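You operate a simulated robot arm through the tools that you are given. There is no shell and no other tool. Be economical: measure what you need, move in short steps, check, and stop when the job is done.

You run a simulated robot arm. Do the job below in one go: nothing can be reset, and whatever is moved stays where it is left.

## Task
Put things in order on the hall counter top. At the end: the green thread spool stands where the grey white-ended bulb stood; the grey white-ended bulb from the hall counter top stands where the orange lint remover stood; the orange lint remover stands where the black sink plug stood; the black sink plug is in the white small mesh basket; whatever was shut is shut again. Leave all else as you found it, and nothing knocked over.
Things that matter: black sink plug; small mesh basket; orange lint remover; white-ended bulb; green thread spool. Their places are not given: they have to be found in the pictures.

The check looks at the end state, three seconds after you hand in, the way a careful person would. Anything else that was tipped, shoved, dropped, spilled or broken makes it a failure.

## Robot
A 6-joint arm with a two-finger parallel gripper, fixed in place. Base frame: the origin is at the foot of the arm, x ahead of it, y to its left, z up. Units: mm, degrees, N and s.
With the tool pointing down near the work surface it reaches from about 240 to 640 mm from the base axis. Its first joint turns from -66.0 to 66.0 degrees. Payload 2.7 kg.
The tool frame sits at the grasp point between the pads (the TCP): z along the fingers, y along the line on which they close. The tips reach 23 mm beyond it. The gripper opens to 94 mm. The fingers are 38 mm wide and 10 mm thick; the gripper's body (54 by 96 mm) begins 39 mm behind the TCP.
Orientation is that of the tool frame in the base frame, as [roll, pitch, yaw] about the fixed x, y, z axes, in that order (R = Rz(yaw) Ry(pitch) Rx(roll)). With the fingers straight down and closing along the base's y, the tool's x points along the base's -x, its y along +y and its z along -z.

## Interface
- The arm moves only by the tool servo_tool. Its arguments are lists of equal length, an entry for each row: "delta_rot": the turn, a rotation vector about the tool's x, y, z in degrees, a list of three; "dp": the shift along the tool's x, y, z in mm, a list of three; "hand": the closure in counts, from 0 (fully open) to 255 (shut). In form: {"delta_rot": [[rx, ry, rz], ...], "dp": [[tx, ty, tz], ...], "hand": [hand, ...]}. A call has 1 to 20 rows; each row shifts and turns the commanded pose from where the row before left it, along the tool's axes as they then stand. Rows are played at 5 a second. More than 50 mm and 8.6 degrees between two rows, or a gripper value outside its range, and nothing of the call is played. Where a pose cannot be reached the arm comes as near as it can. A force on the tool above 40 N (or 10 N above the force at the start of the call, whichever is more), or a blocked arm, ends the call early, and 0.2 s more pass. Each finger travels about 45 mm/s and halts on what it meets, pressing with about 20 N; the grip force reading is that of the motor and also rises with nothing between the fingers. The clock runs only during rows and for 0.2 s after the last one: add rows that do not move to give the fingers time. It gives the time, the measured TCP pose, the force on the tool (base axes), the opening and the grip force at its end, in the units of the frame above (readings bear some noise).
- Cameras (640 x 400 px; columns grow to the right, rows downward): "scene" is fixed at [92.2, -445, 1413.5]; the picture's right is [0.60, -0.80, 0.00], its down [-0.38, -0.29, -0.88] and it looks along [0.70, 0.53, -0.48] (base axes); focal length 295 px, centre (320, 200). "wrist" rides on the gripper at [-39, 0, -44] in the tool frame; the picture's right is [0.00, -1.00, 0.00], its down [0.97, 0.00, -0.24] and it looks along [0.24, 0.00, 0.97] (tool axes); focal length 218 px, centre (320, 200).
- snapshot(camera): a new picture of that camera. The clock stands still meanwhile.
- measure_at(camera, pixels): for up to 12 pixels [column, row] of the newest picture of that camera ("zoom" is the newest enlarged one), the place [x, y, z] in the base frame of the surface seen there, good to about 2 mm. The clock stands still meanwhile.
- inspect(camera, box): a new picture of the part [left, top, right, bottom] of that camera's present view, enlarged. The clock stands still meanwhile.
- job_done(): hands the job in; it is judged then, once.

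Keep the steps short. Do not move on a guess: measure, check each grasp and each placing, and mend mistakes. In all there are 80 turns and 34 pictures (those below and enlarged ones count). Leave the gripper open and the arm clear of the work at the hand-in unless told otherwise, and finish with a single line.

The tools are called after ">>>" by a JSON object that holds its "name" and its "arguments". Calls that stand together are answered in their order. servo_tool: Moves the arm, as the interface text tells. Its arguments: {"type":"object","properties":{"delta_rot":{"type":"array","items":{"type":"array","items":{"type":"number"}}},"dp":{"type":"array","items":{"type":"array","items":{"type":"number"}}},"hand":{"type":"array","items":{"type":"number"}}},"required":["delta_rot","dp","hand"]} The other tools are called the same way: snapshot (camera) takes a picture; measure_at (camera, pixels) gives the place of the surface under pixels of a picture; inspect (camera, box) takes an enlarged picture of a part of a camera's view; job_done () hands the job in.

At the start:

```text
time: 0.0
ee_pos: [360.2, 30.0, 1243.9]
tcp_rot: [180.0, 0.1, -179.8]
wrist_force: [0.9, 0.4, 0.0]
gripper_width: 93.8
gripper_force: 0.0
```

scene: 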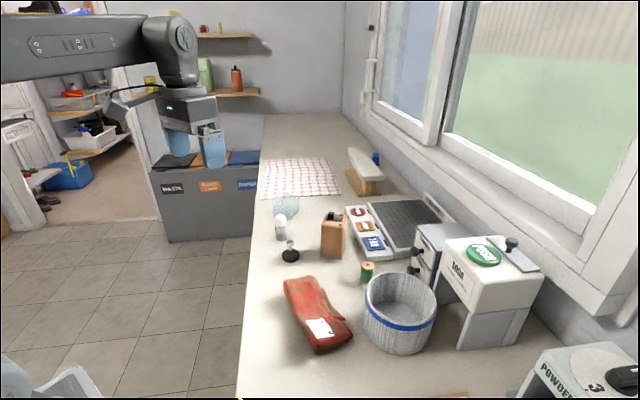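
wrist: 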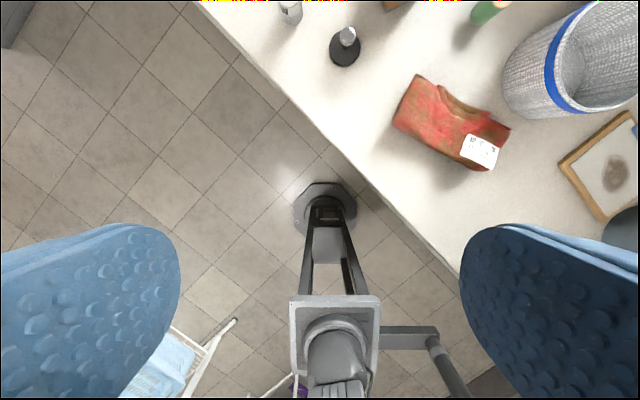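

I see the counter with the bulb near (280,228), plug (290,252), orange lint remover (334,235), spool (367,272), and basket (400,312). I'll enlarge that area.

>>> {"name": "inspect", "arguments": {"camera": "scene", "box": [240, 170, 460, 308]}}

>>> {"name": "inspect", "arguments": {"camera": "scene", "box": [340, 230, 640, 400]}}

```text
2.90 times, centred on (350, 239) of scene
```

zoom: 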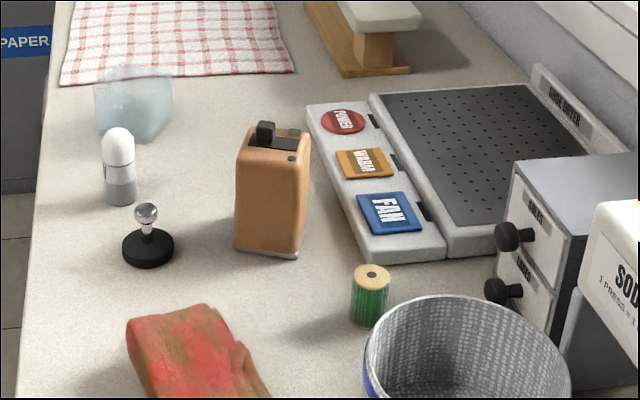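

```text
2.13 times, centred on (490, 315) of scene
```

zoom: 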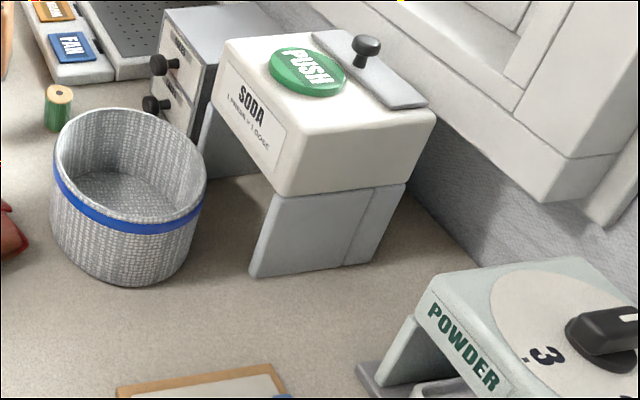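

I'll measure the objects from the scene picture: bulb, plug, lint remover, spool, basket rim and floor, and the glass block.

>>> {"name": "measure_at", "arguments": {"camera": "scene", "pixels": [[281, 218], [281, 238], [290, 242], [291, 258], [333, 219], [323, 252], [341, 254], [345, 219], [368, 263], [367, 277], [285, 200], [297, 210]]}}

>>> {"name": "measure_at", "arguments": {"camera": "scene", "pixels": [[400, 274], [365, 300], [434, 306], [396, 330], [398, 318], [396, 350], [420, 240], [415, 272], [450, 260], [300, 300], [335, 325], [262, 260]]}}

```text
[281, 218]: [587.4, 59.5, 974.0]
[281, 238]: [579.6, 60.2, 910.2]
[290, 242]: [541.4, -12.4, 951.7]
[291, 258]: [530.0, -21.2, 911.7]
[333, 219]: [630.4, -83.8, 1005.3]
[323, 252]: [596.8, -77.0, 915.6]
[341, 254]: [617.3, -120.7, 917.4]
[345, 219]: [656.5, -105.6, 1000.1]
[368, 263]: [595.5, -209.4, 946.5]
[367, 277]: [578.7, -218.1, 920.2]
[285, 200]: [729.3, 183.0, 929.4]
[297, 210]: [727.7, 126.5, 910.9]
```

```text
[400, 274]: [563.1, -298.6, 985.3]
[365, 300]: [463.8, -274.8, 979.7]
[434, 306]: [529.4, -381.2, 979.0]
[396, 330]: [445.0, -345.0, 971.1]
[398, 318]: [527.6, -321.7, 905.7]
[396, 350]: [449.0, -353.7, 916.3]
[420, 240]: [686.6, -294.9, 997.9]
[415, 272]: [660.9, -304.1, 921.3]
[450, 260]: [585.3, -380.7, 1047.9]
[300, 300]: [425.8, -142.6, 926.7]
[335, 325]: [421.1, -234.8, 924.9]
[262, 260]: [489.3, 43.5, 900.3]
```

The things stand at about: plug (543,-14), bulb (590,60), lint remover (632,-97), spool (595,-213), basket centre (500,-330). I'll raise no risk and move high to (520,-90,1180) for a view from above.

>>> {"name": "servo_tool", "arguments": {"delta_rot": [[0, 0, 0], [0, 0, 0], [0, 0, 0], [0, 0, 0], [0, 0, 0]], "dp": [[-32, -24, 12.8], [-32, -24, 12.8], [-32, -24, 12.8], [-32, -24, 12.8], [-32, -24, 12.8]], "hand": [0, 0, 0, 0, 0]}}

>>> {"name": "snapshot", "arguments": {"camera": "wrist"}}

```text
time: 1.2
ee_pos: [521.6, -89.0, 1179.3]
tcp_rot: [-179.9, 0.2, -179.9]
wrist_force: [-0.6, 0.3, -0.4]
gripper_width: 93.7
gripper_force: 0.1
```

```text
29 pictures are left
```

wrist: 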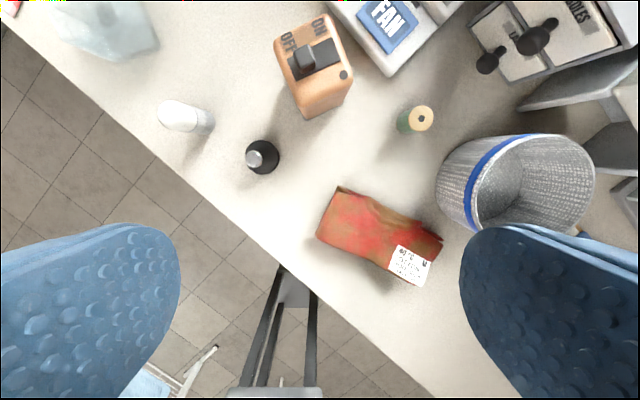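

Clear top view. I'll measure: bulb tip (168,115), bulb base side (205,122), plug knob (257,155), plug disc edges, lint remover top corners, spool top, basket rim.

>>> {"name": "inspect", "arguments": {"camera": "wrist", "box": [150, 0, 450, 188]}}

>>> {"name": "measure_at", "arguments": {"camera": "wrist", "pixels": [[165, 115], [211, 123], [256, 155], [277, 162], [246, 165], [262, 172], [420, 118], [402, 122], [440, 185], [594, 175], [520, 137], [545, 230]]}}

```text
2.13 times, centred on (300, 94) of wrist
```

zoom: 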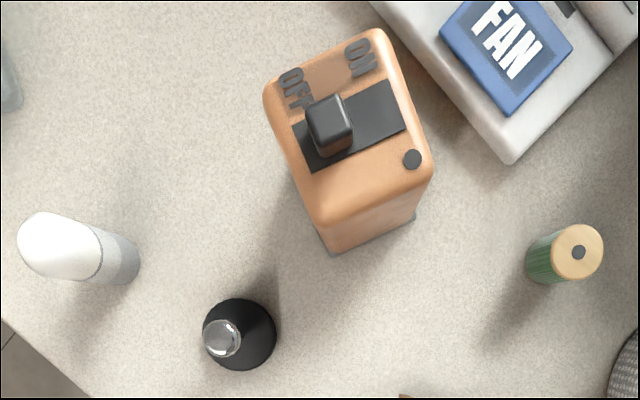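

```text
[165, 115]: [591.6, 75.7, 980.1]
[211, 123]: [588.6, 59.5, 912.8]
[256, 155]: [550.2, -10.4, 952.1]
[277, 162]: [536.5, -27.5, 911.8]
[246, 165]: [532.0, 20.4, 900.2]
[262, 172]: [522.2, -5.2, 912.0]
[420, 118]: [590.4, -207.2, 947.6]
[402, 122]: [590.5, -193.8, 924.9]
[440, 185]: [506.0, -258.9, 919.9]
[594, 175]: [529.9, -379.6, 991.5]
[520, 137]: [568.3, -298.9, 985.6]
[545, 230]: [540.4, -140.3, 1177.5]
```

I'll measure details in the enlarged picture: lint remover top corners and switch, plug disc edges, spool top edges, bulb.

>>> {"name": "measure_at", "arguments": {"camera": "zoom", "pixels": [[272, 98], [375, 36], [426, 162], [325, 212], [334, 246], [411, 216], [330, 108], [270, 345], [240, 364], [245, 302], [555, 257], [599, 250]]}}

>>> {"name": "measure_at", "arguments": {"camera": "zoom", "pixels": [[577, 228], [577, 276], [220, 337], [48, 245], [60, 215], [65, 275], [100, 250], [125, 240], [137, 262], [115, 283], [508, 155], [260, 340]]}}

```text
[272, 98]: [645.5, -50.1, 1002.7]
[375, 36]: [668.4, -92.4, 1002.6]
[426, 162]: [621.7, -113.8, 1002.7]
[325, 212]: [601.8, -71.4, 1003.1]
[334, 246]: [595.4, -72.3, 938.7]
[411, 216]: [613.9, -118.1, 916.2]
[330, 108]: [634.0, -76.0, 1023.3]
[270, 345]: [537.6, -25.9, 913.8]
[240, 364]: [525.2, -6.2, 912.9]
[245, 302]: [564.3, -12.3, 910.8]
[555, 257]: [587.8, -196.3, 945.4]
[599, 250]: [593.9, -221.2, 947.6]
```

```text
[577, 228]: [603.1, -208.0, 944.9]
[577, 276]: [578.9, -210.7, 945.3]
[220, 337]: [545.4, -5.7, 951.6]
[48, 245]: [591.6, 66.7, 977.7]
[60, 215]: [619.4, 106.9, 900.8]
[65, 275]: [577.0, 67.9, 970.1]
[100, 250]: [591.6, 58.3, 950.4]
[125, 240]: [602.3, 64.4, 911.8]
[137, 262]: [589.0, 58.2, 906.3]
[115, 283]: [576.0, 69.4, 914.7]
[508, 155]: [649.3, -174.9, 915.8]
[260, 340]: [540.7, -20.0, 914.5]
```

Plug: disc centre about (545,-8), knob top z 952. Lint remover: top centre (634,-82), about 50x50 mm, turned 27°, switch top at 1023. Next, I'll check the soda box clearance and go above the plug with fingers partly closed.

>>> {"name": "measure_at", "arguments": {"camera": "scene", "pixels": [[444, 245], [465, 316], [437, 290], [446, 270], [465, 238], [416, 225], [413, 270], [410, 268], [385, 250], [350, 207], [375, 255]]}}

>>> {"name": "servo_tool", "arguments": {"delta_rot": [[0, 0, 0], [0, 0, 0], [0, 0, 0], [0, 0, 0], [0, 0, 0], [0, 0, 0]], "dp": [[-4.7, 16.2, 35.9], [-4.7, 16.2, 35.9], [-4.7, 16.2, 35.9], [-4.7, 16.2, 35.9], [-4.7, 16.2, 35.9], [0, 0, 0]], "hand": [130, 130, 130, 130, 130, 130]}}

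>>> {"name": "snapshot", "arguments": {"camera": "wrist"}}

```text
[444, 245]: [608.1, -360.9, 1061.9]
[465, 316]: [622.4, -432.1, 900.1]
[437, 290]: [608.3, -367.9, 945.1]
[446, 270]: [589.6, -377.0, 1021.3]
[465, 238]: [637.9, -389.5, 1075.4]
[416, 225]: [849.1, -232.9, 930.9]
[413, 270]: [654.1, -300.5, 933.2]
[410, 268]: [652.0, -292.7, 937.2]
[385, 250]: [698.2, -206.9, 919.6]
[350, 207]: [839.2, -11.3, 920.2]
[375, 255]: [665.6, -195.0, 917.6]
```

```text
time: 2.6
ee_pos: [543.3, -10.1, 1000.9]
tcp_rot: [180.0, 0.0, -179.9]
wrist_force: [-0.7, 0.0, 0.7]
gripper_width: 46.1
gripper_force: 0.1
```

```text
27 pictures are left
```

wrist: 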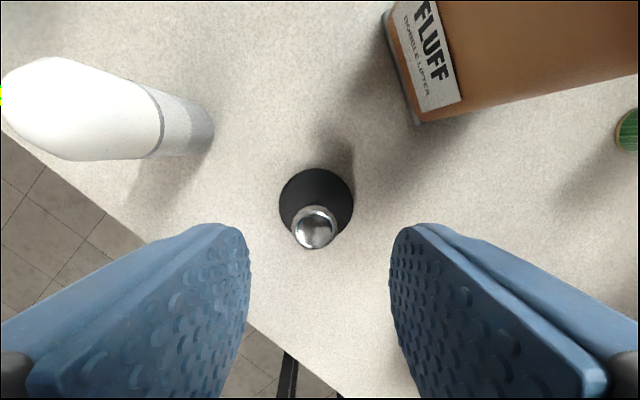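

The knob (314,227) sits between the fingers. I'll confirm plug centre and also gather lint base corner (413,122) and bulb data.

>>> {"name": "measure_at", "arguments": {"camera": "wrist", "pixels": [[314, 225], [280, 200], [353, 195], [316, 169], [414, 124], [385, 12], [392, 20], [150, 130], [160, 92], [213, 130], [180, 155], [180, 100]]}}

>>> {"name": "servo_tool", "arguments": {"delta_rot": [[0, 0, 0], [0, 0, 0]], "dp": [[-1, 2, 23], [0, 0, 23]], "hand": [130, 130]}}

```text
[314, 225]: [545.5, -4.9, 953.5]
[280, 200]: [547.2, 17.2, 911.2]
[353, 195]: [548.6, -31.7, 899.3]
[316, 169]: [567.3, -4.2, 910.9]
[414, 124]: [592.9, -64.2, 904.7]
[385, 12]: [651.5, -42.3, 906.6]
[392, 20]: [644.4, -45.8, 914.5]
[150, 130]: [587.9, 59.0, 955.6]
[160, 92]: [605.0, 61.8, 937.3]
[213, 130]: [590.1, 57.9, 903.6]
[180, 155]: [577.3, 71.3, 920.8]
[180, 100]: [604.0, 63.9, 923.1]
```

```text
time: 3.2
ee_pos: [544.9, -6.3, 954.5]
tcp_rot: [180.0, 0.1, -179.9]
wrist_force: [-0.4, 0.8, 0.1]
gripper_width: 46.4
gripper_force: 0.1
```

At grasp height. Closing on the knob.

>>> {"name": "servo_tool", "arguments": {"delta_rot": [[0, 0, 0], [0, 0, 0], [0, 0, 0], [0, 0, 0], [0, 0, 0]], "dp": [[0, 0, 0], [0, 0, 0], [0, 0, 0], [0, 0, 0], [0, 0, -10]], "hand": [255, 255, 255, 255, 255]}}

>>> {"name": "snapshot", "arguments": {"camera": "wrist"}}

```text
time: 4.4
ee_pos: [545.2, -6.4, 964.8]
tcp_rot: [-180.0, 0.2, -179.8]
wrist_force: [-0.8, 0.3, -0.6]
gripper_width: 22.4
gripper_force: 0.0
```

```text
26 pictures are left
```

wrist: 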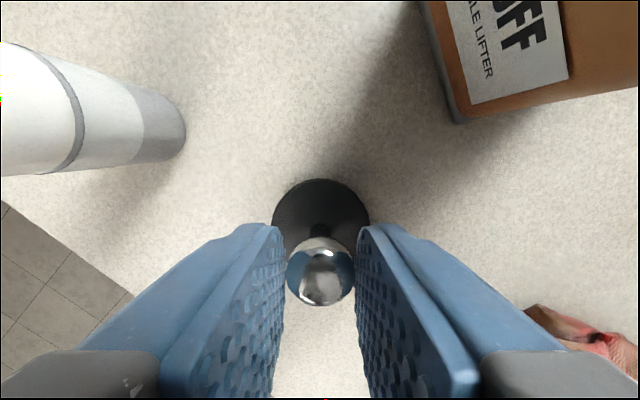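

Fingers are not closed yet (22.4 mm). I'll go back down 10 mm and give more time.

>>> {"name": "servo_tool", "arguments": {"delta_rot": [[0, 0, 0], [0, 0, 0], [0, 0, 0], [0, 0, 0], [0, 0, 0], [0, 0, 0], [0, 0, 0]], "dp": [[0, 0, 10], [0, 0, 0], [0, 0, 0], [0, 0, 0], [0, 0, 0], [0, 0, 0], [0, 0, 0]], "hand": [255, 255, 255, 255, 255, 255, 255]}}

```text
time: 6.0
ee_pos: [543.5, -5.0, 955.4]
tcp_rot: [180.0, 0.1, -179.9]
wrist_force: [4.0, -0.9, 12.1]
gripper_width: 20.4
gripper_force: 19.9
```

Gripping at 20.4 mm, 19.9 N. Lifting gently and looking.

>>> {"name": "servo_tool", "arguments": {"delta_rot": [[0, 0, 0], [0, 0, 0], [0, 0, 0]], "dp": [[0, 0, -10], [0, 0, -20], [0, 0, -30]], "hand": [255, 255, 255]}}

>>> {"name": "snapshot", "arguments": {"camera": "wrist"}}

```text
time: 6.8
ee_pos: [544.3, -6.2, 1016.1]
tcp_rot: [-179.9, 0.0, -179.9]
wrist_force: [-0.7, 0.1, 0.1]
gripper_width: 20.8
gripper_force: 20.8
```

```text
25 pictures are left
```

wrist: 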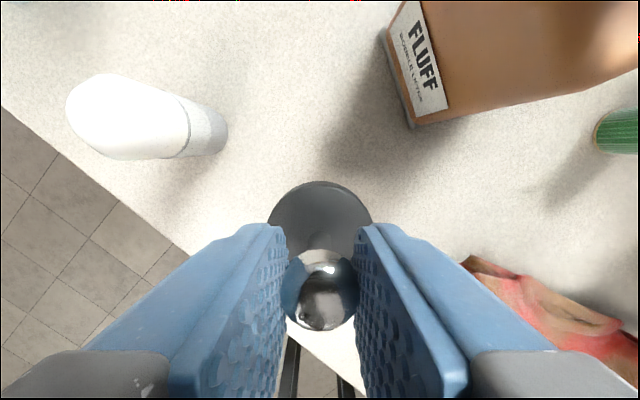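

Plug is held. Raising to 1096, then across to above the basket centre (501,-325).

>>> {"name": "servo_tool", "arguments": {"delta_rot": [[0, 0, 0], [0, 0, 0], [0, 0, 0], [0, 0, 0], [0, 0, 0], [0, 0, 0], [0, 0, 0], [0, 0, 0], [0, 0, 0], [0, 0, 0], [0, 0, 0]], "dp": [[0, 0, -40], [0, 0, -40], [5.4, -39.9, 0], [5.4, -39.9, 0], [5.4, -39.9, 0], [5.4, -39.9, 0], [5.4, -39.9, 0], [5.4, -39.9, 0], [5.4, -39.9, 0], [5.4, -39.9, 0], [0, 0, 0]], "hand": [255, 255, 255, 255, 255, 255, 255, 255, 255, 255, 255]}}

>>> {"name": "snapshot", "arguments": {"camera": "wrist"}}

>>> {"name": "snapshot", "arguments": {"camera": "scene"}}

```text
time: 9.2
ee_pos: [501.3, -327.3, 1093.7]
tcp_rot: [179.9, 0.2, -180.0]
wrist_force: [-0.7, 0.0, -0.8]
gripper_width: 20.8
gripper_force: 20.0
```

```text
24 pictures are left
```

wrist: 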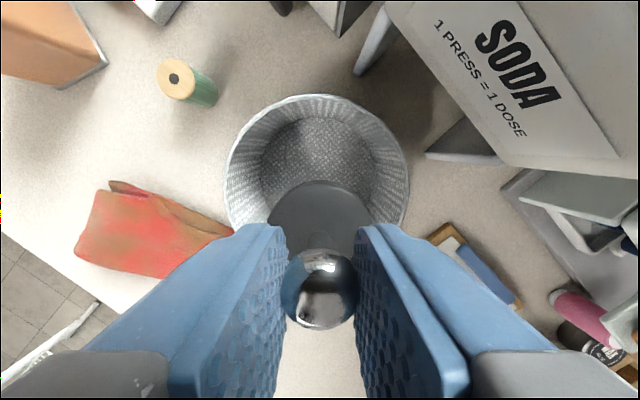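

```text
23 pictures are left
```

scene: 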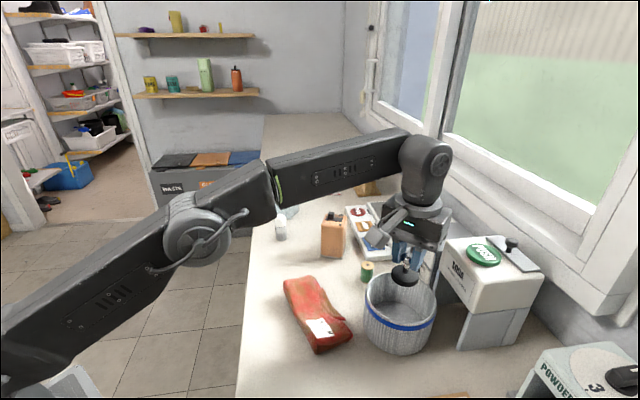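

The basket shows in the wrist view, with rim left (228,165), right (407,170), top (318,97). I'll measure the rim to centre.

>>> {"name": "measure_at", "arguments": {"camera": "wrist", "pixels": [[229, 165], [406, 170], [318, 97], [255, 112], [385, 118], [318, 150], [268, 170], [372, 170], [318, 119], [400, 210], [232, 205]]}}

```text
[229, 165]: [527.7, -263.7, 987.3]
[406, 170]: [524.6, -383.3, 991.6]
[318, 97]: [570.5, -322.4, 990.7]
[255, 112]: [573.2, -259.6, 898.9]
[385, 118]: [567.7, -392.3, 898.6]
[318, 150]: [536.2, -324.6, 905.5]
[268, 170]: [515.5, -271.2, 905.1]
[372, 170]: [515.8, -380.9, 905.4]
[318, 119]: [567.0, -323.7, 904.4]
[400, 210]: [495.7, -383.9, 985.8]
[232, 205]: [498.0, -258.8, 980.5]
```

Basket centre is (507,-323), floor z 905. Shifting slightly, then down to TCP z 964.

>>> {"name": "servo_tool", "arguments": {"delta_rot": [[0, 0, 0], [0, 0, 0], [0, 0, 0], [0, 0, 0], [0, 0, 0], [0, 0, 0], [0, 0, 0]], "dp": [[-5, 4, 0], [0, 0, 30], [0, 0, 30], [0, 0, 30], [0, 0, 25], [0, 0, 14], [0, 0, 0]], "hand": [255, 255, 255, 255, 255, 255, 255]}}

```text
time: 10.8
ee_pos: [506.8, -321.6, 964.1]
tcp_rot: [-180.0, 0.1, -179.9]
wrist_force: [-0.3, -0.6, -0.1]
gripper_width: 20.8
gripper_force: 19.9
```

Plug bottom is about 3 mm above the basket floor. Going down 2 mm more, then opening partway and rising.

>>> {"name": "servo_tool", "arguments": {"delta_rot": [[0, 0, 0], [0, 0, 0], [0, 0, 0], [0, 0, 0], [0, 0, 0]], "dp": [[0, 0, 2], [0, 0, 0], [0, 0, 0], [0, 0, 0], [0, 0, 0]], "hand": [255, 150, 150, 150, 150]}}

>>> {"name": "servo_tool", "arguments": {"delta_rot": [[0, 0, 0], [0, 0, 0], [0, 0, 0], [0, 0, 0], [0, 0, 0]], "dp": [[0, 0, -20], [0, 0, -40], [0, 0, -40], [0, 0, -40], [0, 0, 0]], "hand": [150, 150, 150, 150, 150]}}

>>> {"name": "snapshot", "arguments": {"camera": "wrist"}}

```text
time: 12.0
ee_pos: [506.9, -321.3, 961.7]
tcp_rot: [180.0, 0.1, -179.8]
wrist_force: [-0.4, -0.1, 0.5]
gripper_width: 38.5
gripper_force: 0.1
```

```text
time: 13.2
ee_pos: [505.1, -322.4, 1100.7]
tcp_rot: [-180.0, 0.0, -179.9]
wrist_force: [-0.2, -0.6, 0.3]
gripper_width: 38.7
gripper_force: 0.1
```

```text
22 pictures are left
```

wrist: 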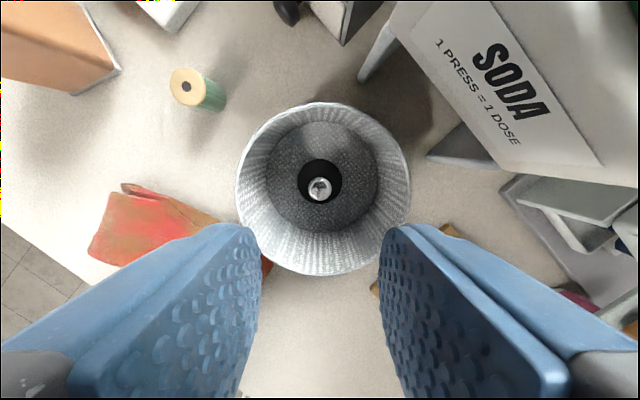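

Plug stands in the basket. Next I'll go to (585,-90,1100), open the hand, and turn the tool 25° to match the lint remover.

>>> {"name": "servo_tool", "arguments": {"delta_rot": [[0, 0, 0], [0, 0, 0], [0, 0, 0], [0, 0, 0], [0, 0, 0], [0, 0, 0], [0, 0, -8.4], [0, 0, -8.3], [0, 0, -8.3], [0, 0, 0]], "dp": [[-13.3, 38.7, 0], [-13.3, 38.7, 0], [-13.3, 38.7, 0], [-13.3, 38.7, 0], [-13.3, 38.7, 0], [-13.3, 38.7, 0], [0, 0, 0], [0, 0, 0], [0, 0, 0], [0, 0, 0]], "hand": [60, 0, 0, 0, 0, 0, 0, 0, 0, 0]}}

>>> {"name": "snapshot", "arguments": {"camera": "wrist"}}

```text
time: 15.4
ee_pos: [586.4, -90.2, 1105.0]
tcp_rot: [-179.9, 0.2, -154.8]
wrist_force: [0.2, -0.8, -0.3]
gripper_width: 94.1
gripper_force: 0.0
```

```text
21 pictures are left
```

wrist: 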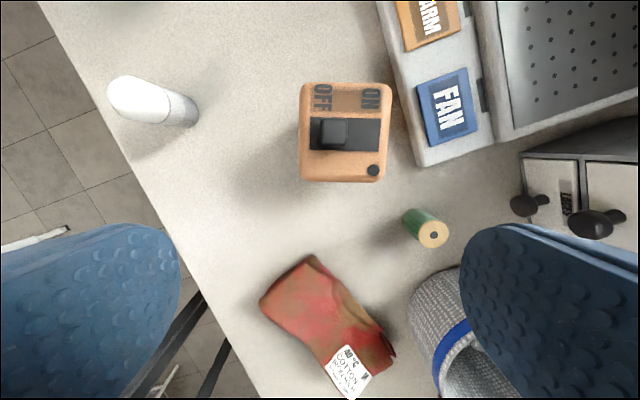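

The lint remover is now square to the view: top corners (303,86),(389,86),(380,180),(302,180). Measuring these.

>>> {"name": "measure_at", "arguments": {"camera": "wrist", "pixels": [[304, 88], [388, 88], [379, 178], [303, 177], [302, 130], [385, 130], [345, 84], [342, 180], [333, 128], [432, 228], [413, 160], [395, 100]]}}

```text
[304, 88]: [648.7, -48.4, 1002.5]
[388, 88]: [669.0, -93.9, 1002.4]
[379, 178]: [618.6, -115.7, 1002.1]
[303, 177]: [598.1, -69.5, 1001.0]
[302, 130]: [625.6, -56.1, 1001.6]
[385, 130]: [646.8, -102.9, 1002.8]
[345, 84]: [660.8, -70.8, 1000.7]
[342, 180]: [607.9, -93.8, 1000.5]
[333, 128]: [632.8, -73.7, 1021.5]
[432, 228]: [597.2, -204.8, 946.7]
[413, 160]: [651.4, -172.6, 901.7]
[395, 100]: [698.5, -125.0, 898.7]
```

Lint remover centre is (633.6,-82), 51 mm across the grip. Moving above it at z 1060.

>>> {"name": "servo_tool", "arguments": {"delta_rot": [[0, 0, 0], [0, 0, 0], [0, 0, 0]], "dp": [[-23, -6.2, 22], [-23, -6.2, 23], [0, 0, 0]], "hand": [0, 0, 0]}}

```text
time: 16.2
ee_pos: [613.2, -79.8, 1055.6]
tcp_rot: [-180.0, 0.0, -154.9]
wrist_force: [0.8, 0.5, -0.2]
gripper_width: 94.0
gripper_force: 0.0
out of reach, approached as far as the arm can: row 1, 2
```

Reach falls short at this height (x 613). Reach grows lower down; descending 30 mm and checking.

>>> {"name": "servo_tool", "arguments": {"delta_rot": [[0, 0, 0], [0, 0, 0]], "dp": [[0, 0, 20], [0, 0, 0]], "hand": [0, 0]}}

```text
time: 16.8
ee_pos: [613.6, -80.9, 1031.9]
tcp_rot: [-180.0, 0.1, -155.0]
wrist_force: [0.0, -0.3, -0.8]
gripper_width: 94.0
gripper_force: 0.0
```

Now at (613.6,-81,1032). Trying the remaining shift at this height plus descending to 1015.

>>> {"name": "servo_tool", "arguments": {"delta_rot": [[0, 0, 0], [0, 0, 0], [0, 0, 0]], "dp": [[0, 0, 17], [-17.7, -9.4, 0], [0, 0, 0]], "hand": [0, 0, 0]}}

```text
time: 17.6
ee_pos: [623.5, -79.5, 1013.0]
tcp_rot: [180.0, 0.2, -154.9]
wrist_force: [0.2, -0.7, 0.0]
gripper_width: 94.0
gripper_force: 0.0
out of reach, approached as far as the arm can: row 2
```

Descending to 991, then finishing the shift.

>>> {"name": "servo_tool", "arguments": {"delta_rot": [[0, 0, 0], [0, 0, 0], [0, 0, 0]], "dp": [[0, 0, 22], [-8, -6.4, 0], [0, 0, 0]], "hand": [0, 0, 0]}}

>>> {"name": "snapshot", "arguments": {"camera": "wrist"}}

```text
time: 18.4
ee_pos: [629.1, -82.8, 992.1]
tcp_rot: [179.9, 0.2, -154.9]
wrist_force: [0.4, -0.2, -0.2]
gripper_width: 94.0
gripper_force: 0.0
out of reach, approached as far as the arm can: row 2
```

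```text
20 pictures are left
```

wrist: 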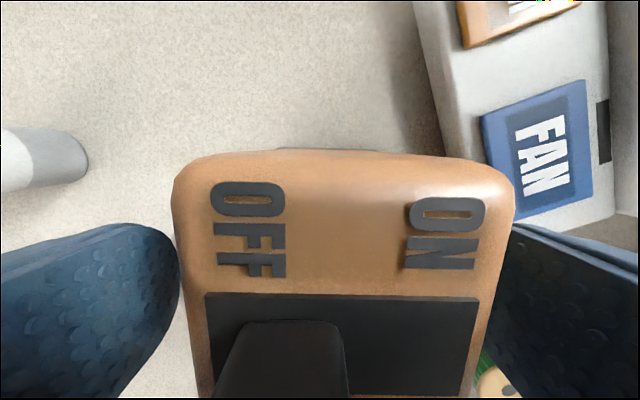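

Fingers straddle the body and the switch is clear. Closing.

>>> {"name": "servo_tool", "arguments": {"delta_rot": [[0, 0, 0], [0, 0, 0], [0, 0, 0], [0, 0, 0], [0, 0, 0], [0, 0, 0], [0, 0, 0], [0, 0, 0]], "dp": [[0, 0, 0], [0, 0, 0], [0, 0, 0], [0, 0, 0], [0, 0, 0], [0, 0, 0], [0, 0, 0], [0, 0, 0]], "hand": [255, 255, 255, 255, 255, 255, 255, 255]}}

```text
time: 20.2
ee_pos: [628.3, -82.0, 992.4]
tcp_rot: [180.0, 0.1, -154.9]
wrist_force: [0.4, -2.0, 0.7]
gripper_width: 59.9
gripper_force: 19.9
```

Gripped at 59.9 mm, 20 N. Lifting while easing toward the base, then across to above the plug's old place (546,-6).

>>> {"name": "servo_tool", "arguments": {"delta_rot": [[0, 0, 0], [0, 0, 0], [0, 0, 0], [0, 0, 0], [0, 0, 0], [0, 0, 0], [0, 0, 0]], "dp": [[1, 0, -8], [5.8, 0, -14], [10, 20, -10], [10, 28, 0], [10, 28, 0], [10, 27.6, 0], [0, 0, 0]], "hand": [255, 255, 255, 255, 255, 255, 255]}}

>>> {"name": "snapshot", "arguments": {"camera": "wrist"}}

>>> {"name": "snapshot", "arguments": {"camera": "scene"}}

```text
time: 21.8
ee_pos: [544.0, -8.9, 1021.5]
tcp_rot: [180.0, 0.0, -154.9]
wrist_force: [0.4, 0.2, -3.0]
gripper_width: 60.0
gripper_force: 20.3
```

```text
19 pictures are left
```

wrist: 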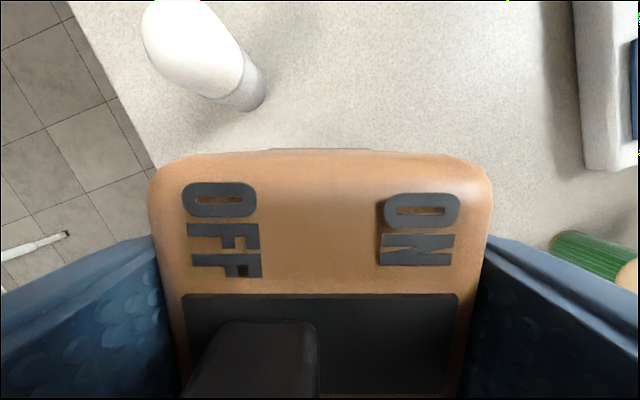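

```text
18 pictures are left
```

scene: 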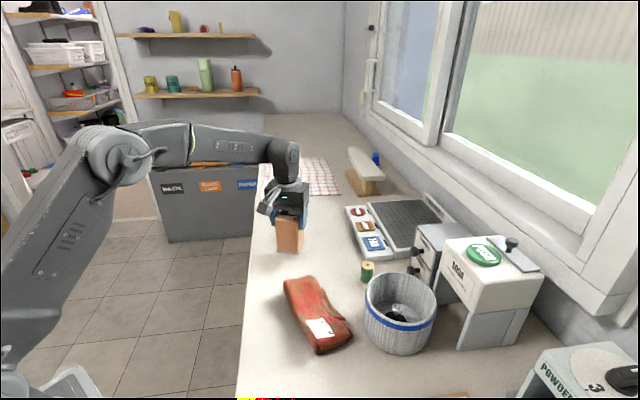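

Held and level. Measuring the carried lint remover's top to fix its offset from the TCP.

>>> {"name": "measure_at", "arguments": {"camera": "wrist", "pixels": [[158, 210], [482, 210], [320, 158], [270, 165], [380, 165], [250, 95], [205, 45], [250, 380]]}}

```text
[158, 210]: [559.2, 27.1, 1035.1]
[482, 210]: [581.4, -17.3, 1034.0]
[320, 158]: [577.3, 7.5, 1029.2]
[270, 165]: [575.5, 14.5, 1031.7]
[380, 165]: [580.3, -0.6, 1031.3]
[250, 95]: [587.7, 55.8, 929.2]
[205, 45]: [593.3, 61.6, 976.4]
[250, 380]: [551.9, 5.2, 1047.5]
```

Centre estimated at about (549,-5); shifting 3 mm back and lowering 28 mm.

>>> {"name": "servo_tool", "arguments": {"delta_rot": [[0, 0, 0], [0, 0, 0], [0, 0, 0], [0, 0, 0]], "dp": [[3, 0.6, 8], [0, 0, 12], [0, 0, 8], [0, 0, 0]], "hand": [255, 255, 255, 255]}}

```text
time: 22.8
ee_pos: [540.1, -8.1, 994.3]
tcp_rot: [-179.9, 0.1, -154.9]
wrist_force: [0.2, -1.0, -2.3]
gripper_width: 59.9
gripper_force: 20.1
```

Weight is still carried (-2.3 N), so I'll go down in 1 mm steps to contact.

>>> {"name": "servo_tool", "arguments": {"delta_rot": [[0, 0, 0], [0, 0, 0], [0, 0, 0]], "dp": [[0, 0, 1], [0, 0, 0.7], [0, 0, 0]], "hand": [255, 255, 255]}}

```text
time: 23.6
ee_pos: [540.1, -8.8, 992.0]
tcp_rot: [179.9, 0.0, -154.8]
wrist_force: [-0.5, -0.7, -2.2]
gripper_width: 60.1
gripper_force: 19.4
```

>>> {"name": "servo_tool", "arguments": {"delta_rot": [[0, 0, 0], [0, 0, 0]], "dp": [[0, 0, 1], [0, 0, 0]], "hand": [255, 255]}}

```text
time: 24.2
ee_pos: [540.3, -9.9, 990.9]
tcp_rot: [179.9, 0.1, -154.9]
wrist_force: [-0.5, -0.6, -2.5]
gripper_width: 59.9
gripper_force: 20.2
```

No contact yet; 1 mm steps more.

>>> {"name": "servo_tool", "arguments": {"delta_rot": [[0, 0, 0], [0, 0, 0]], "dp": [[0, 0, 1], [0, 0, 0]], "hand": [255, 255]}}

```text
time: 24.8
ee_pos: [540.4, -8.7, 990.8]
tcp_rot: [-179.9, 0.2, -154.9]
wrist_force: [-1.0, 0.2, -1.8]
gripper_width: 60.2
gripper_force: 19.7
```

>>> {"name": "servo_tool", "arguments": {"delta_rot": [[0, 0, 0], [0, 0, 0], [0, 0, 0]], "dp": [[0, 0, 0.7], [0, 0, 0.7], [0, 0, 0]], "hand": [255, 255, 255]}}

>>> {"name": "inspect", "arguments": {"camera": "scene", "box": [250, 180, 350, 280]}}

```text
time: 25.6
ee_pos: [539.9, -8.6, 991.0]
tcp_rot: [-179.9, 0.3, -154.9]
wrist_force: [-2.8, 0.8, 11.4]
gripper_width: 59.9
gripper_force: 19.6
```

```text
4.00 times, centred on (300, 230) of scene
```

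zoom: 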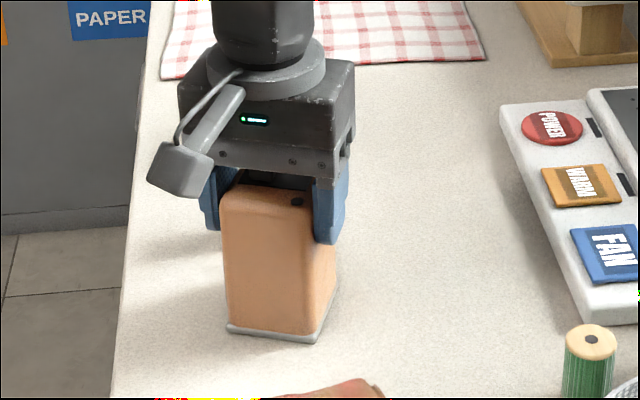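

Contact made and it stands flat on the counter. Opening, then rising.

>>> {"name": "servo_tool", "arguments": {"delta_rot": [[0, 0, 0], [0, 0, 0], [0, 0, 0], [0, 0, 0], [0, 0, 0], [0, 0, 0], [0, 0, 0], [0, 0, 0]], "dp": [[0, 0, -0.7], [0, 0, 0], [0, 0, 0], [0, 0, 0], [0, 0, -25], [0, 0, -40], [0, 0, -45], [0, 0, 0]], "hand": [200, 0, 0, 0, 0, 0, 0, 0]}}

>>> {"name": "snapshot", "arguments": {"camera": "wrist"}}

```text
time: 27.4
ee_pos: [538.1, -8.7, 1097.8]
tcp_rot: [180.0, 0.1, -155.0]
wrist_force: [-0.6, 0.0, 0.0]
gripper_width: 94.0
gripper_force: 0.2
```

```text
16 pictures are left
```

wrist: 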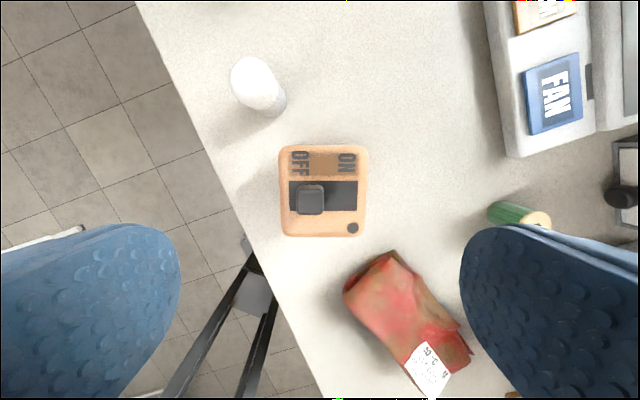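

Checking where it stands: top corners (281,148),(366,150),(360,234),(283,234), plus bulb points.

>>> {"name": "measure_at", "arguments": {"camera": "wrist", "pixels": [[283, 151], [364, 152], [358, 231], [285, 231], [281, 190], [366, 190], [323, 146], [322, 235], [250, 75], [280, 103], [265, 110], [283, 90]]}}

```text
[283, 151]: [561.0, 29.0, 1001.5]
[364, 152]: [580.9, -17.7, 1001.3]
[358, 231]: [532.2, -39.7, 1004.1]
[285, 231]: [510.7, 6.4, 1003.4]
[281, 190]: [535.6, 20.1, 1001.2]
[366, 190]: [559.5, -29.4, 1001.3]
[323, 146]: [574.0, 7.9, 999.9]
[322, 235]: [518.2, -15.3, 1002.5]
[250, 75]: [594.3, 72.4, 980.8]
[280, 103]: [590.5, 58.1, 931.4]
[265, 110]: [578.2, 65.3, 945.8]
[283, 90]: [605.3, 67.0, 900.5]
```

Lint remover now stands at (546,-5.5), as wanted. Next the bulb: axis at about (590.5,71), top z 981. Moving above it with the fingers partly closed, to z 1013.

>>> {"name": "servo_tool", "arguments": {"delta_rot": [[0, 0, 0], [0, 0, 0], [0, 0, 0], [0, 0, 0], [0, 0, 0]], "dp": [[-40.5, 25.2, 0], [-40.5, 25.3, 0], [0, 0, 42], [0, 0, 43], [0, 0, 0]], "hand": [60, 60, 60, 60, 60]}}

>>> {"name": "snapshot", "arguments": {"camera": "wrist"}}

```text
time: 28.6
ee_pos: [589.3, 67.8, 1014.4]
tcp_rot: [179.9, 0.1, -154.9]
wrist_force: [0.5, -0.6, -0.5]
gripper_width: 71.9
gripper_force: 0.0
```

```text
15 pictures are left
```

wrist: 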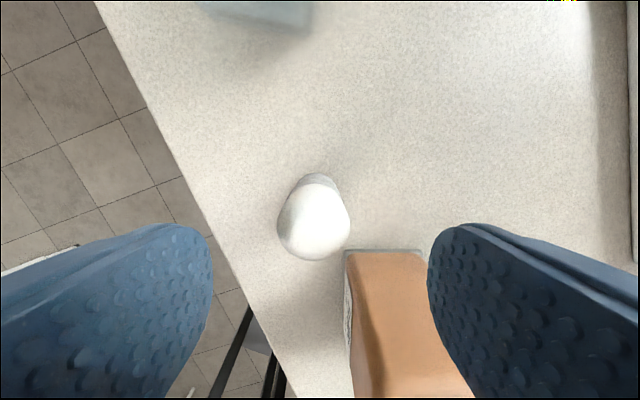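

Bulb at (313,215) lies between the fingers; measuring it and the lint remover's nearest edge.

>>> {"name": "measure_at", "arguments": {"camera": "wrist", "pixels": [[313, 225], [282, 225], [347, 225], [313, 255], [313, 192], [313, 178], [385, 252], [345, 300]]}}

```text
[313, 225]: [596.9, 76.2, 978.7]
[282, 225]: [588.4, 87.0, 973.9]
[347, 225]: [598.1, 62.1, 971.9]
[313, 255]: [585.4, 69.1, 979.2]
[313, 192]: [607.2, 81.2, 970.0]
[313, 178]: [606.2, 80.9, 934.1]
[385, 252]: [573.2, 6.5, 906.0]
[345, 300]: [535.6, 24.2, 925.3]
```

Bulb axis is refined to about (592,73). Shifting and lowering to 957, then closing.

>>> {"name": "servo_tool", "arguments": {"delta_rot": [[0, 0, 0], [0, 0, 0], [0, 0, 0]], "dp": [[-4.4, 3.2, 0], [0, 0, 29], [0, 0, 28]], "hand": [60, 60, 60]}}

>>> {"name": "servo_tool", "arguments": {"delta_rot": [[0, 0, 0], [0, 0, 0], [0, 0, 0], [0, 0, 0], [0, 0, 0], [0, 0, 0], [0, 0, 0], [0, 0, 0], [0, 0, 0], [0, 0, 0]], "dp": [[0, 0, 0], [0, 0, 0], [0, 0, 0], [0, 0, 0], [0, 0, 0], [0, 0, 0], [0, 0, 0], [0, 0, 0], [0, 0, 0], [0, 0, 0]], "hand": [255, 255, 255, 255, 255, 255, 255, 255, 255, 255]}}

```text
time: 29.4
ee_pos: [593.4, 73.0, 958.3]
tcp_rot: [180.0, 0.1, -155.0]
wrist_force: [0.1, 0.2, -0.1]
gripper_width: 71.9
gripper_force: 0.1
```

```text
time: 31.6
ee_pos: [592.8, 74.5, 959.1]
tcp_rot: [180.0, 0.2, -155.0]
wrist_force: [0.1, 0.6, -0.2]
gripper_width: 30.4
gripper_force: 19.4
```

Bulb gripped at 30.4 mm. Lifting 28 mm and moving across toward the lint remover's old place.

>>> {"name": "servo_tool", "arguments": {"delta_rot": [[0, 0, 0], [0, 0, 0], [0, 0, 0], [0, 0, 0], [0, 0, 0], [0, 0, 0], [0, 0, 0]], "dp": [[0, 0, -10], [0, 0, -18], [7.2, -39.5, 0], [7.2, -39.5, 0], [7.2, -39.5, 0], [7.4, -39.6, 10], [0, 0, 0]], "hand": [255, 255, 255, 255, 255, 255, 255]}}

>>> {"name": "snapshot", "arguments": {"camera": "wrist"}}

```text
time: 33.2
ee_pos: [631.4, -81.9, 976.9]
tcp_rot: [-179.9, 0.0, -154.9]
wrist_force: [-0.4, 0.3, -1.5]
gripper_width: 30.7
gripper_force: 20.1
out of reach, approached as far as the arm can: row 6
```

```text
14 pictures are left
```

wrist: 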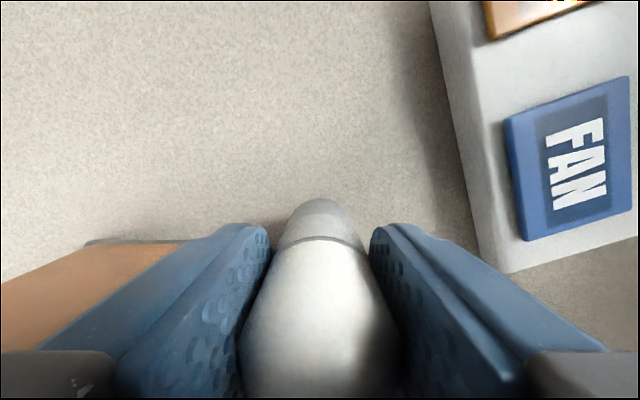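

Bulb is held upright. Lowering toward 960, with the small remaining shift.

>>> {"name": "servo_tool", "arguments": {"delta_rot": [[0, 0, 0], [0, 0, 0], [0, 0, 0]], "dp": [[0, 0, 16], [-2, -1, 0], [0, 0, 0]], "hand": [255, 255, 255]}}

>>> {"name": "measure_at", "arguments": {"camera": "wrist", "pixels": [[318, 210], [318, 270], [318, 300], [318, 340], [318, 380]]}}

```text
time: 34.0
ee_pos: [633.5, -80.2, 960.8]
tcp_rot: [-179.9, 0.1, -154.9]
wrist_force: [0.0, 0.2, 0.0]
gripper_width: 30.5
gripper_force: 19.8
```

```text
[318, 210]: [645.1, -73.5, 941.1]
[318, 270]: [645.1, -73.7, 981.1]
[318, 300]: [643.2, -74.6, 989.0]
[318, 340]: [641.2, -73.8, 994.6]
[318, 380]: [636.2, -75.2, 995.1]
```

Fine-adjusting by about 2 mm and lowering to contact.

>>> {"name": "servo_tool", "arguments": {"delta_rot": [[0, 0, 0], [0, 0, 0], [0, 0, 0]], "dp": [[1.5, -0.9, 1], [0, 0, 1], [0, 0, 0]], "hand": [255, 255, 255]}}

```text
time: 34.8
ee_pos: [632.0, -82.0, 958.7]
tcp_rot: [-179.9, 0.1, -154.8]
wrist_force: [-0.1, -0.8, -0.2]
gripper_width: 30.3
gripper_force: 20.3
```

>>> {"name": "servo_tool", "arguments": {"delta_rot": [[0, 0, 0], [0, 0, 0], [0, 0, 0]], "dp": [[0, 0, 0.7], [0, 0, 0.7], [0, 0, 0]], "hand": [255, 255, 255]}}

>>> {"name": "inspect", "arguments": {"camera": "scene", "box": [260, 180, 400, 290]}}

```text
time: 35.6
ee_pos: [633.6, -82.5, 959.6]
tcp_rot: [-179.8, 0.2, -154.9]
wrist_force: [-2.2, 0.5, 9.1]
gripper_width: 30.7
gripper_force: 19.7
```

```text
3.64 times, centred on (330, 235) of scene
```

zoom: 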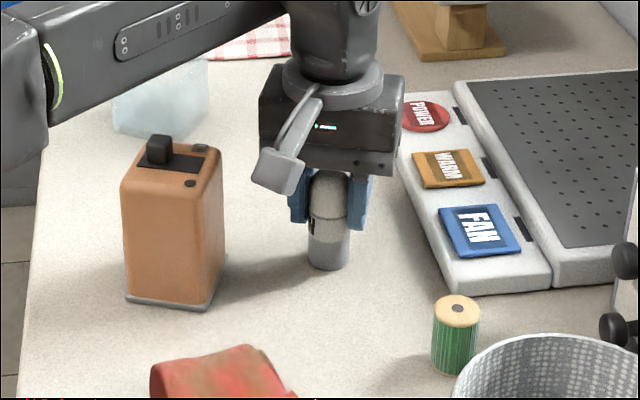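

Bulb is in contact with the counter and upright. Opening wide and retreating up and back along the finger plane.

>>> {"name": "servo_tool", "arguments": {"delta_rot": [[0, 0, 0], [0, 0, 0], [0, 0, 0], [0, 0, 0], [0, 0, 0]], "dp": [[0, 0, -0.7], [0, 0, 0], [0, 0, 0], [0, 0, 0], [0, 0, 0]], "hand": [220, 60, 60, 60, 60]}}

>>> {"name": "servo_tool", "arguments": {"delta_rot": [[0, 0, 0], [0, 0, 0], [0, 0, 0], [0, 0, 0], [0, 0, 0], [0, 0, 0], [0, 0, 0]], "dp": [[4, 0, -15], [8, 0, -20], [8, 0, -20], [10, 0, -25], [10, 0, -25], [5, -5, -35], [0, 0, 0]], "hand": [60, 60, 60, 60, 60, 60, 60]}}

>>> {"name": "snapshot", "arguments": {"camera": "wrist"}}

```text
time: 36.8
ee_pos: [632.8, -81.2, 957.3]
tcp_rot: [180.0, 0.2, -154.9]
wrist_force: [-0.7, -0.2, -0.2]
gripper_width: 71.9
gripper_force: 0.0
```

```text
time: 38.4
ee_pos: [594.8, -104.5, 1096.4]
tcp_rot: [180.0, 0.0, -154.9]
wrist_force: [-0.8, 0.2, 0.8]
gripper_width: 72.1
gripper_force: 0.0
```

```text
12 pictures are left
```

wrist: 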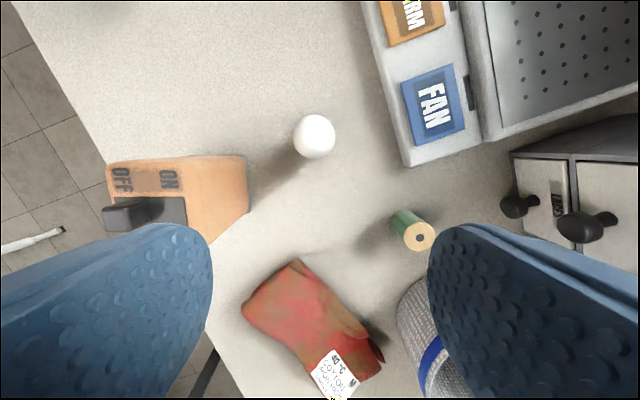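

Bulb stands at (314,137). Measuring it and the spool top (421,237).

>>> {"name": "measure_at", "arguments": {"camera": "wrist", "pixels": [[314, 137], [297, 137], [332, 137], [314, 155], [314, 119], [421, 238], [405, 240], [434, 236], [420, 223], [420, 249], [400, 215], [393, 228]]}}

```text
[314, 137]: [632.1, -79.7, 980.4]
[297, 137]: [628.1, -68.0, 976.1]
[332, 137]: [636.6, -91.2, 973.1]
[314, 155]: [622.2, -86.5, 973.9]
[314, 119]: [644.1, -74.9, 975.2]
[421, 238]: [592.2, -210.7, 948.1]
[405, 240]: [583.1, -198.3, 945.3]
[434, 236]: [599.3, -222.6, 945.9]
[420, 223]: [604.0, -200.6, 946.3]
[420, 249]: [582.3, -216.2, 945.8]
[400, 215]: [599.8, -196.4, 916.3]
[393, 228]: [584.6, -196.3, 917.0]
```

Bulb is at (632.5,-80), good. Now the spool, axis about (592,-209.5), top 947. Moving sideways, lowering to 1000, then out above it.

>>> {"name": "servo_tool", "arguments": {"delta_rot": [[0, 0, 0], [0, 0, 0], [0, 0, 0], [0, 0, 0], [0, 0, 0], [0, 0, 0], [0, 0, 0]], "dp": [[29.4, -33.5, 0], [29.3, -33.5, 0], [0, 0, 32], [0, 0, 32], [0, 0, 32], [-11.7, -27, 0], [0, 0, 0]], "hand": [60, 60, 60, 60, 60, 60, 60]}}

>>> {"name": "snapshot", "arguments": {"camera": "wrist"}}

```text
time: 40.0
ee_pos: [590.8, -208.9, 1001.1]
tcp_rot: [-180.0, 0.2, -155.0]
wrist_force: [1.2, 0.0, 0.0]
gripper_width: 72.0
gripper_force: 0.0
```

```text
11 pictures are left
```

wrist: 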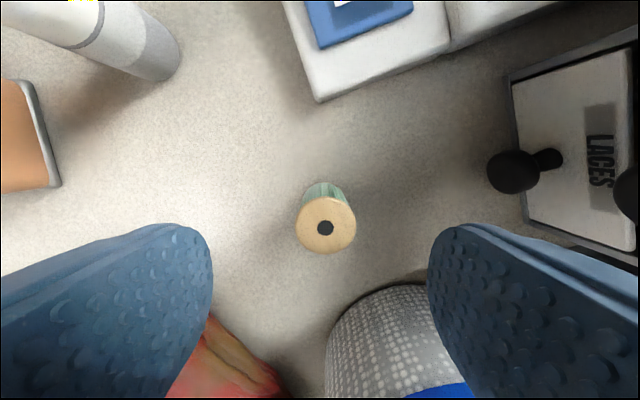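

Spool top is centred at (326,225). Quick measure, then lowering to 936.

>>> {"name": "measure_at", "arguments": {"camera": "wrist", "pixels": [[298, 225], [354, 225], [326, 199], [326, 250]]}}

>>> {"name": "servo_tool", "arguments": {"delta_rot": [[0, 0, 0], [0, 0, 0], [0, 0, 0]], "dp": [[0, 0, 32], [0, 0, 32], [0, 0, 0]], "hand": [60, 60, 60]}}

```text
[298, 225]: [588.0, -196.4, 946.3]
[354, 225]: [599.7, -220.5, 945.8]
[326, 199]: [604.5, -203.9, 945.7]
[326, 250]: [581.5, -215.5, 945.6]
```

```text
time: 40.8
ee_pos: [590.4, -209.2, 937.4]
tcp_rot: [179.9, 0.1, -154.9]
wrist_force: [0.6, -0.1, 0.4]
gripper_width: 72.0
gripper_force: 0.0
```

Spool axis (593,-209); correcting 3 mm and closing.

>>> {"name": "servo_tool", "arguments": {"delta_rot": [[0, 0, 0], [0, 0, 0], [0, 0, 0], [0, 0, 0], [0, 0, 0], [0, 0, 0], [0, 0, 0], [0, 0, 0], [0, 0, 0], [0, 0, 0]], "dp": [[-2.5, -1.2, 0], [0, 0, 0], [0, 0, 0], [0, 0, 0], [0, 0, 0], [0, 0, 0], [0, 0, 0], [0, 0, 0], [0, 0, 0], [0, 0, 0]], "hand": [60, 255, 255, 255, 255, 255, 255, 255, 255, 255]}}

```text
time: 43.0
ee_pos: [593.2, -209.3, 937.3]
tcp_rot: [-180.0, 0.1, -154.9]
wrist_force: [-0.6, -0.2, -0.3]
gripper_width: 28.3
gripper_force: 20.1
```

Spool gripped at 28.3 mm. Lifting high while pulling back, then crossing above everything to the bulb's old place (592,73).

>>> {"name": "servo_tool", "arguments": {"delta_rot": [[0, 0, 0], [0, 0, 0], [0, 0, 0], [0, 0, 0], [0, 0, 0], [0, 0, 0]], "dp": [[0, 0, -10], [5, 0, -25], [20, 0, -35], [25, 0, -40], [0, 0, -48], [0, 0, 0]], "hand": [255, 255, 255, 255, 255, 255]}}

>>> {"name": "servo_tool", "arguments": {"delta_rot": [[0, 0, 0], [0, 0, 0], [0, 0, 0], [0, 0, 0], [0, 0, 0], [0, 0, 0], [0, 0, 0], [0, 0, 0]], "dp": [[-24.1, 36.5, 0], [-24.1, 36.5, 0], [-24.1, 36.5, 0], [-24.1, 36.5, 0], [-24.1, 36.5, 0], [-24.1, 36.5, 0], [-24, 36.5, 0], [0, 0, 0]], "hand": [255, 255, 255, 255, 255, 255, 255, 255]}}

>>> {"name": "snapshot", "arguments": {"camera": "wrist"}}

```text
time: 44.4
ee_pos: [550.2, -232.8, 1096.6]
tcp_rot: [180.0, 0.1, -154.9]
wrist_force: [-0.7, 0.1, -1.2]
gripper_width: 28.8
gripper_force: 20.1
```

```text
time: 46.2
ee_pos: [591.6, 72.9, 1094.8]
tcp_rot: [-180.0, 0.1, -154.9]
wrist_force: [-0.2, -0.9, -0.7]
gripper_width: 28.6
gripper_force: 20.1
```

```text
10 pictures are left
```

wrist: 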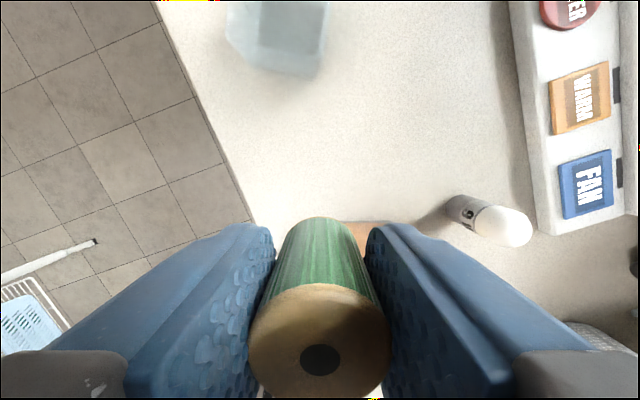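

Before lowering next to the lint remover, I want to check the arm-side gadget clearance (it hangs beside the gripper). Looking from the scene camera.

>>> {"name": "inspect", "arguments": {"camera": "scene", "box": [230, 120, 350, 240]}}

```text
3.33 times, centred on (290, 180) of scene
```

zoom: 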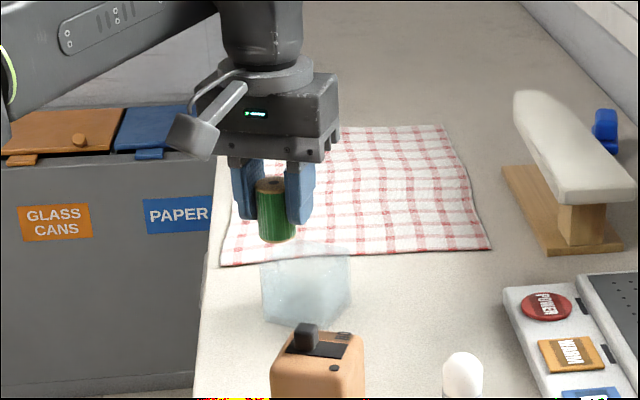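

>>> {"name": "measure_at", "arguments": {"camera": "zoom", "pixels": [[190, 155], [210, 150], [172, 135], [200, 120], [240, 88], [215, 80], [325, 155], [222, 152], [320, 335]]}}

```text
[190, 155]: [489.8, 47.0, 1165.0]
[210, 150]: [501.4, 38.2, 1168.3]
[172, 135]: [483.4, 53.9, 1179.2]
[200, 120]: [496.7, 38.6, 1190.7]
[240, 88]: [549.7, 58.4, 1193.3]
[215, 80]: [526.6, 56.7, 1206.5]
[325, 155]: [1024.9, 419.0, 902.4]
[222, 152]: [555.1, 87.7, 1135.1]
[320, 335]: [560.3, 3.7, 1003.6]
```

Gadget bottom is 65 mm above the TCP and stays about 30 mm beside the lint remover, so it is clear. Lowering the spool to just above the counter.

>>> {"name": "servo_tool", "arguments": {"delta_rot": [[0, 0, 0], [0, 0, 0], [0, 0, 0], [0, 0, 0], [0, 0, 0], [0, 0, 0]], "dp": [[0, 0, 40], [0, 0, 40], [0, 0, 40], [0, 0, 25], [0, 0, 9], [0, 0, 0]], "hand": [255, 255, 255, 255, 255, 255]}}

```text
time: 47.6
ee_pos: [593.3, 73.0, 939.0]
tcp_rot: [180.0, 0.1, -155.0]
wrist_force: [-0.6, 0.4, -0.3]
gripper_width: 28.5
gripper_force: 19.8
```

Small steps to contact.

>>> {"name": "servo_tool", "arguments": {"delta_rot": [[0, 0, 0], [0, 0, 0], [0, 0, 0], [0, 0, 0]], "dp": [[0, 0, 0.8], [0, 0, 0.8], [0, 0, 0.8], [0, 0, 0]], "hand": [255, 255, 255, 255]}}

```text
time: 48.6
ee_pos: [593.7, 70.6, 937.7]
tcp_rot: [-180.0, 0.1, -154.8]
wrist_force: [-0.6, -0.5, 0.2]
gripper_width: 28.6
gripper_force: 20.3
```

>>> {"name": "servo_tool", "arguments": {"delta_rot": [[0, 0, 0], [0, 0, 0], [0, 0, 0]], "dp": [[0, 0, 0.7], [0, 0, 0.7], [0, 0, 0]], "hand": [255, 255, 255]}}

```text
time: 49.4
ee_pos: [593.1, 71.6, 938.2]
tcp_rot: [180.0, 0.2, -155.0]
wrist_force: [0.0, -0.1, -0.8]
gripper_width: 28.6
gripper_force: 19.5
```

>>> {"name": "servo_tool", "arguments": {"delta_rot": [[0, 0, 0], [0, 0, 0], [0, 0, 0]], "dp": [[0, 0, 0.7], [0, 0, 0.7], [0, 0, 0]], "hand": [255, 255, 255]}}

>>> {"name": "inspect", "arguments": {"camera": "scene", "box": [240, 170, 340, 270]}}

```text
time: 50.2
ee_pos: [593.8, 71.6, 936.4]
tcp_rot: [-179.8, 0.2, -154.9]
wrist_force: [-0.7, -2.3, 6.2]
gripper_width: 28.7
gripper_force: 20.3
```

```text
4.00 times, centred on (290, 220) of scene
```

zoom: 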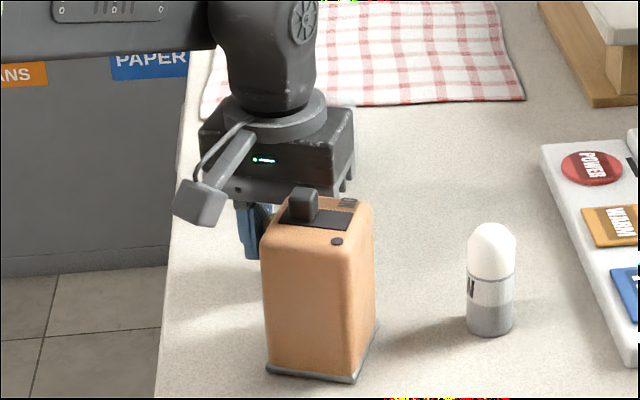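

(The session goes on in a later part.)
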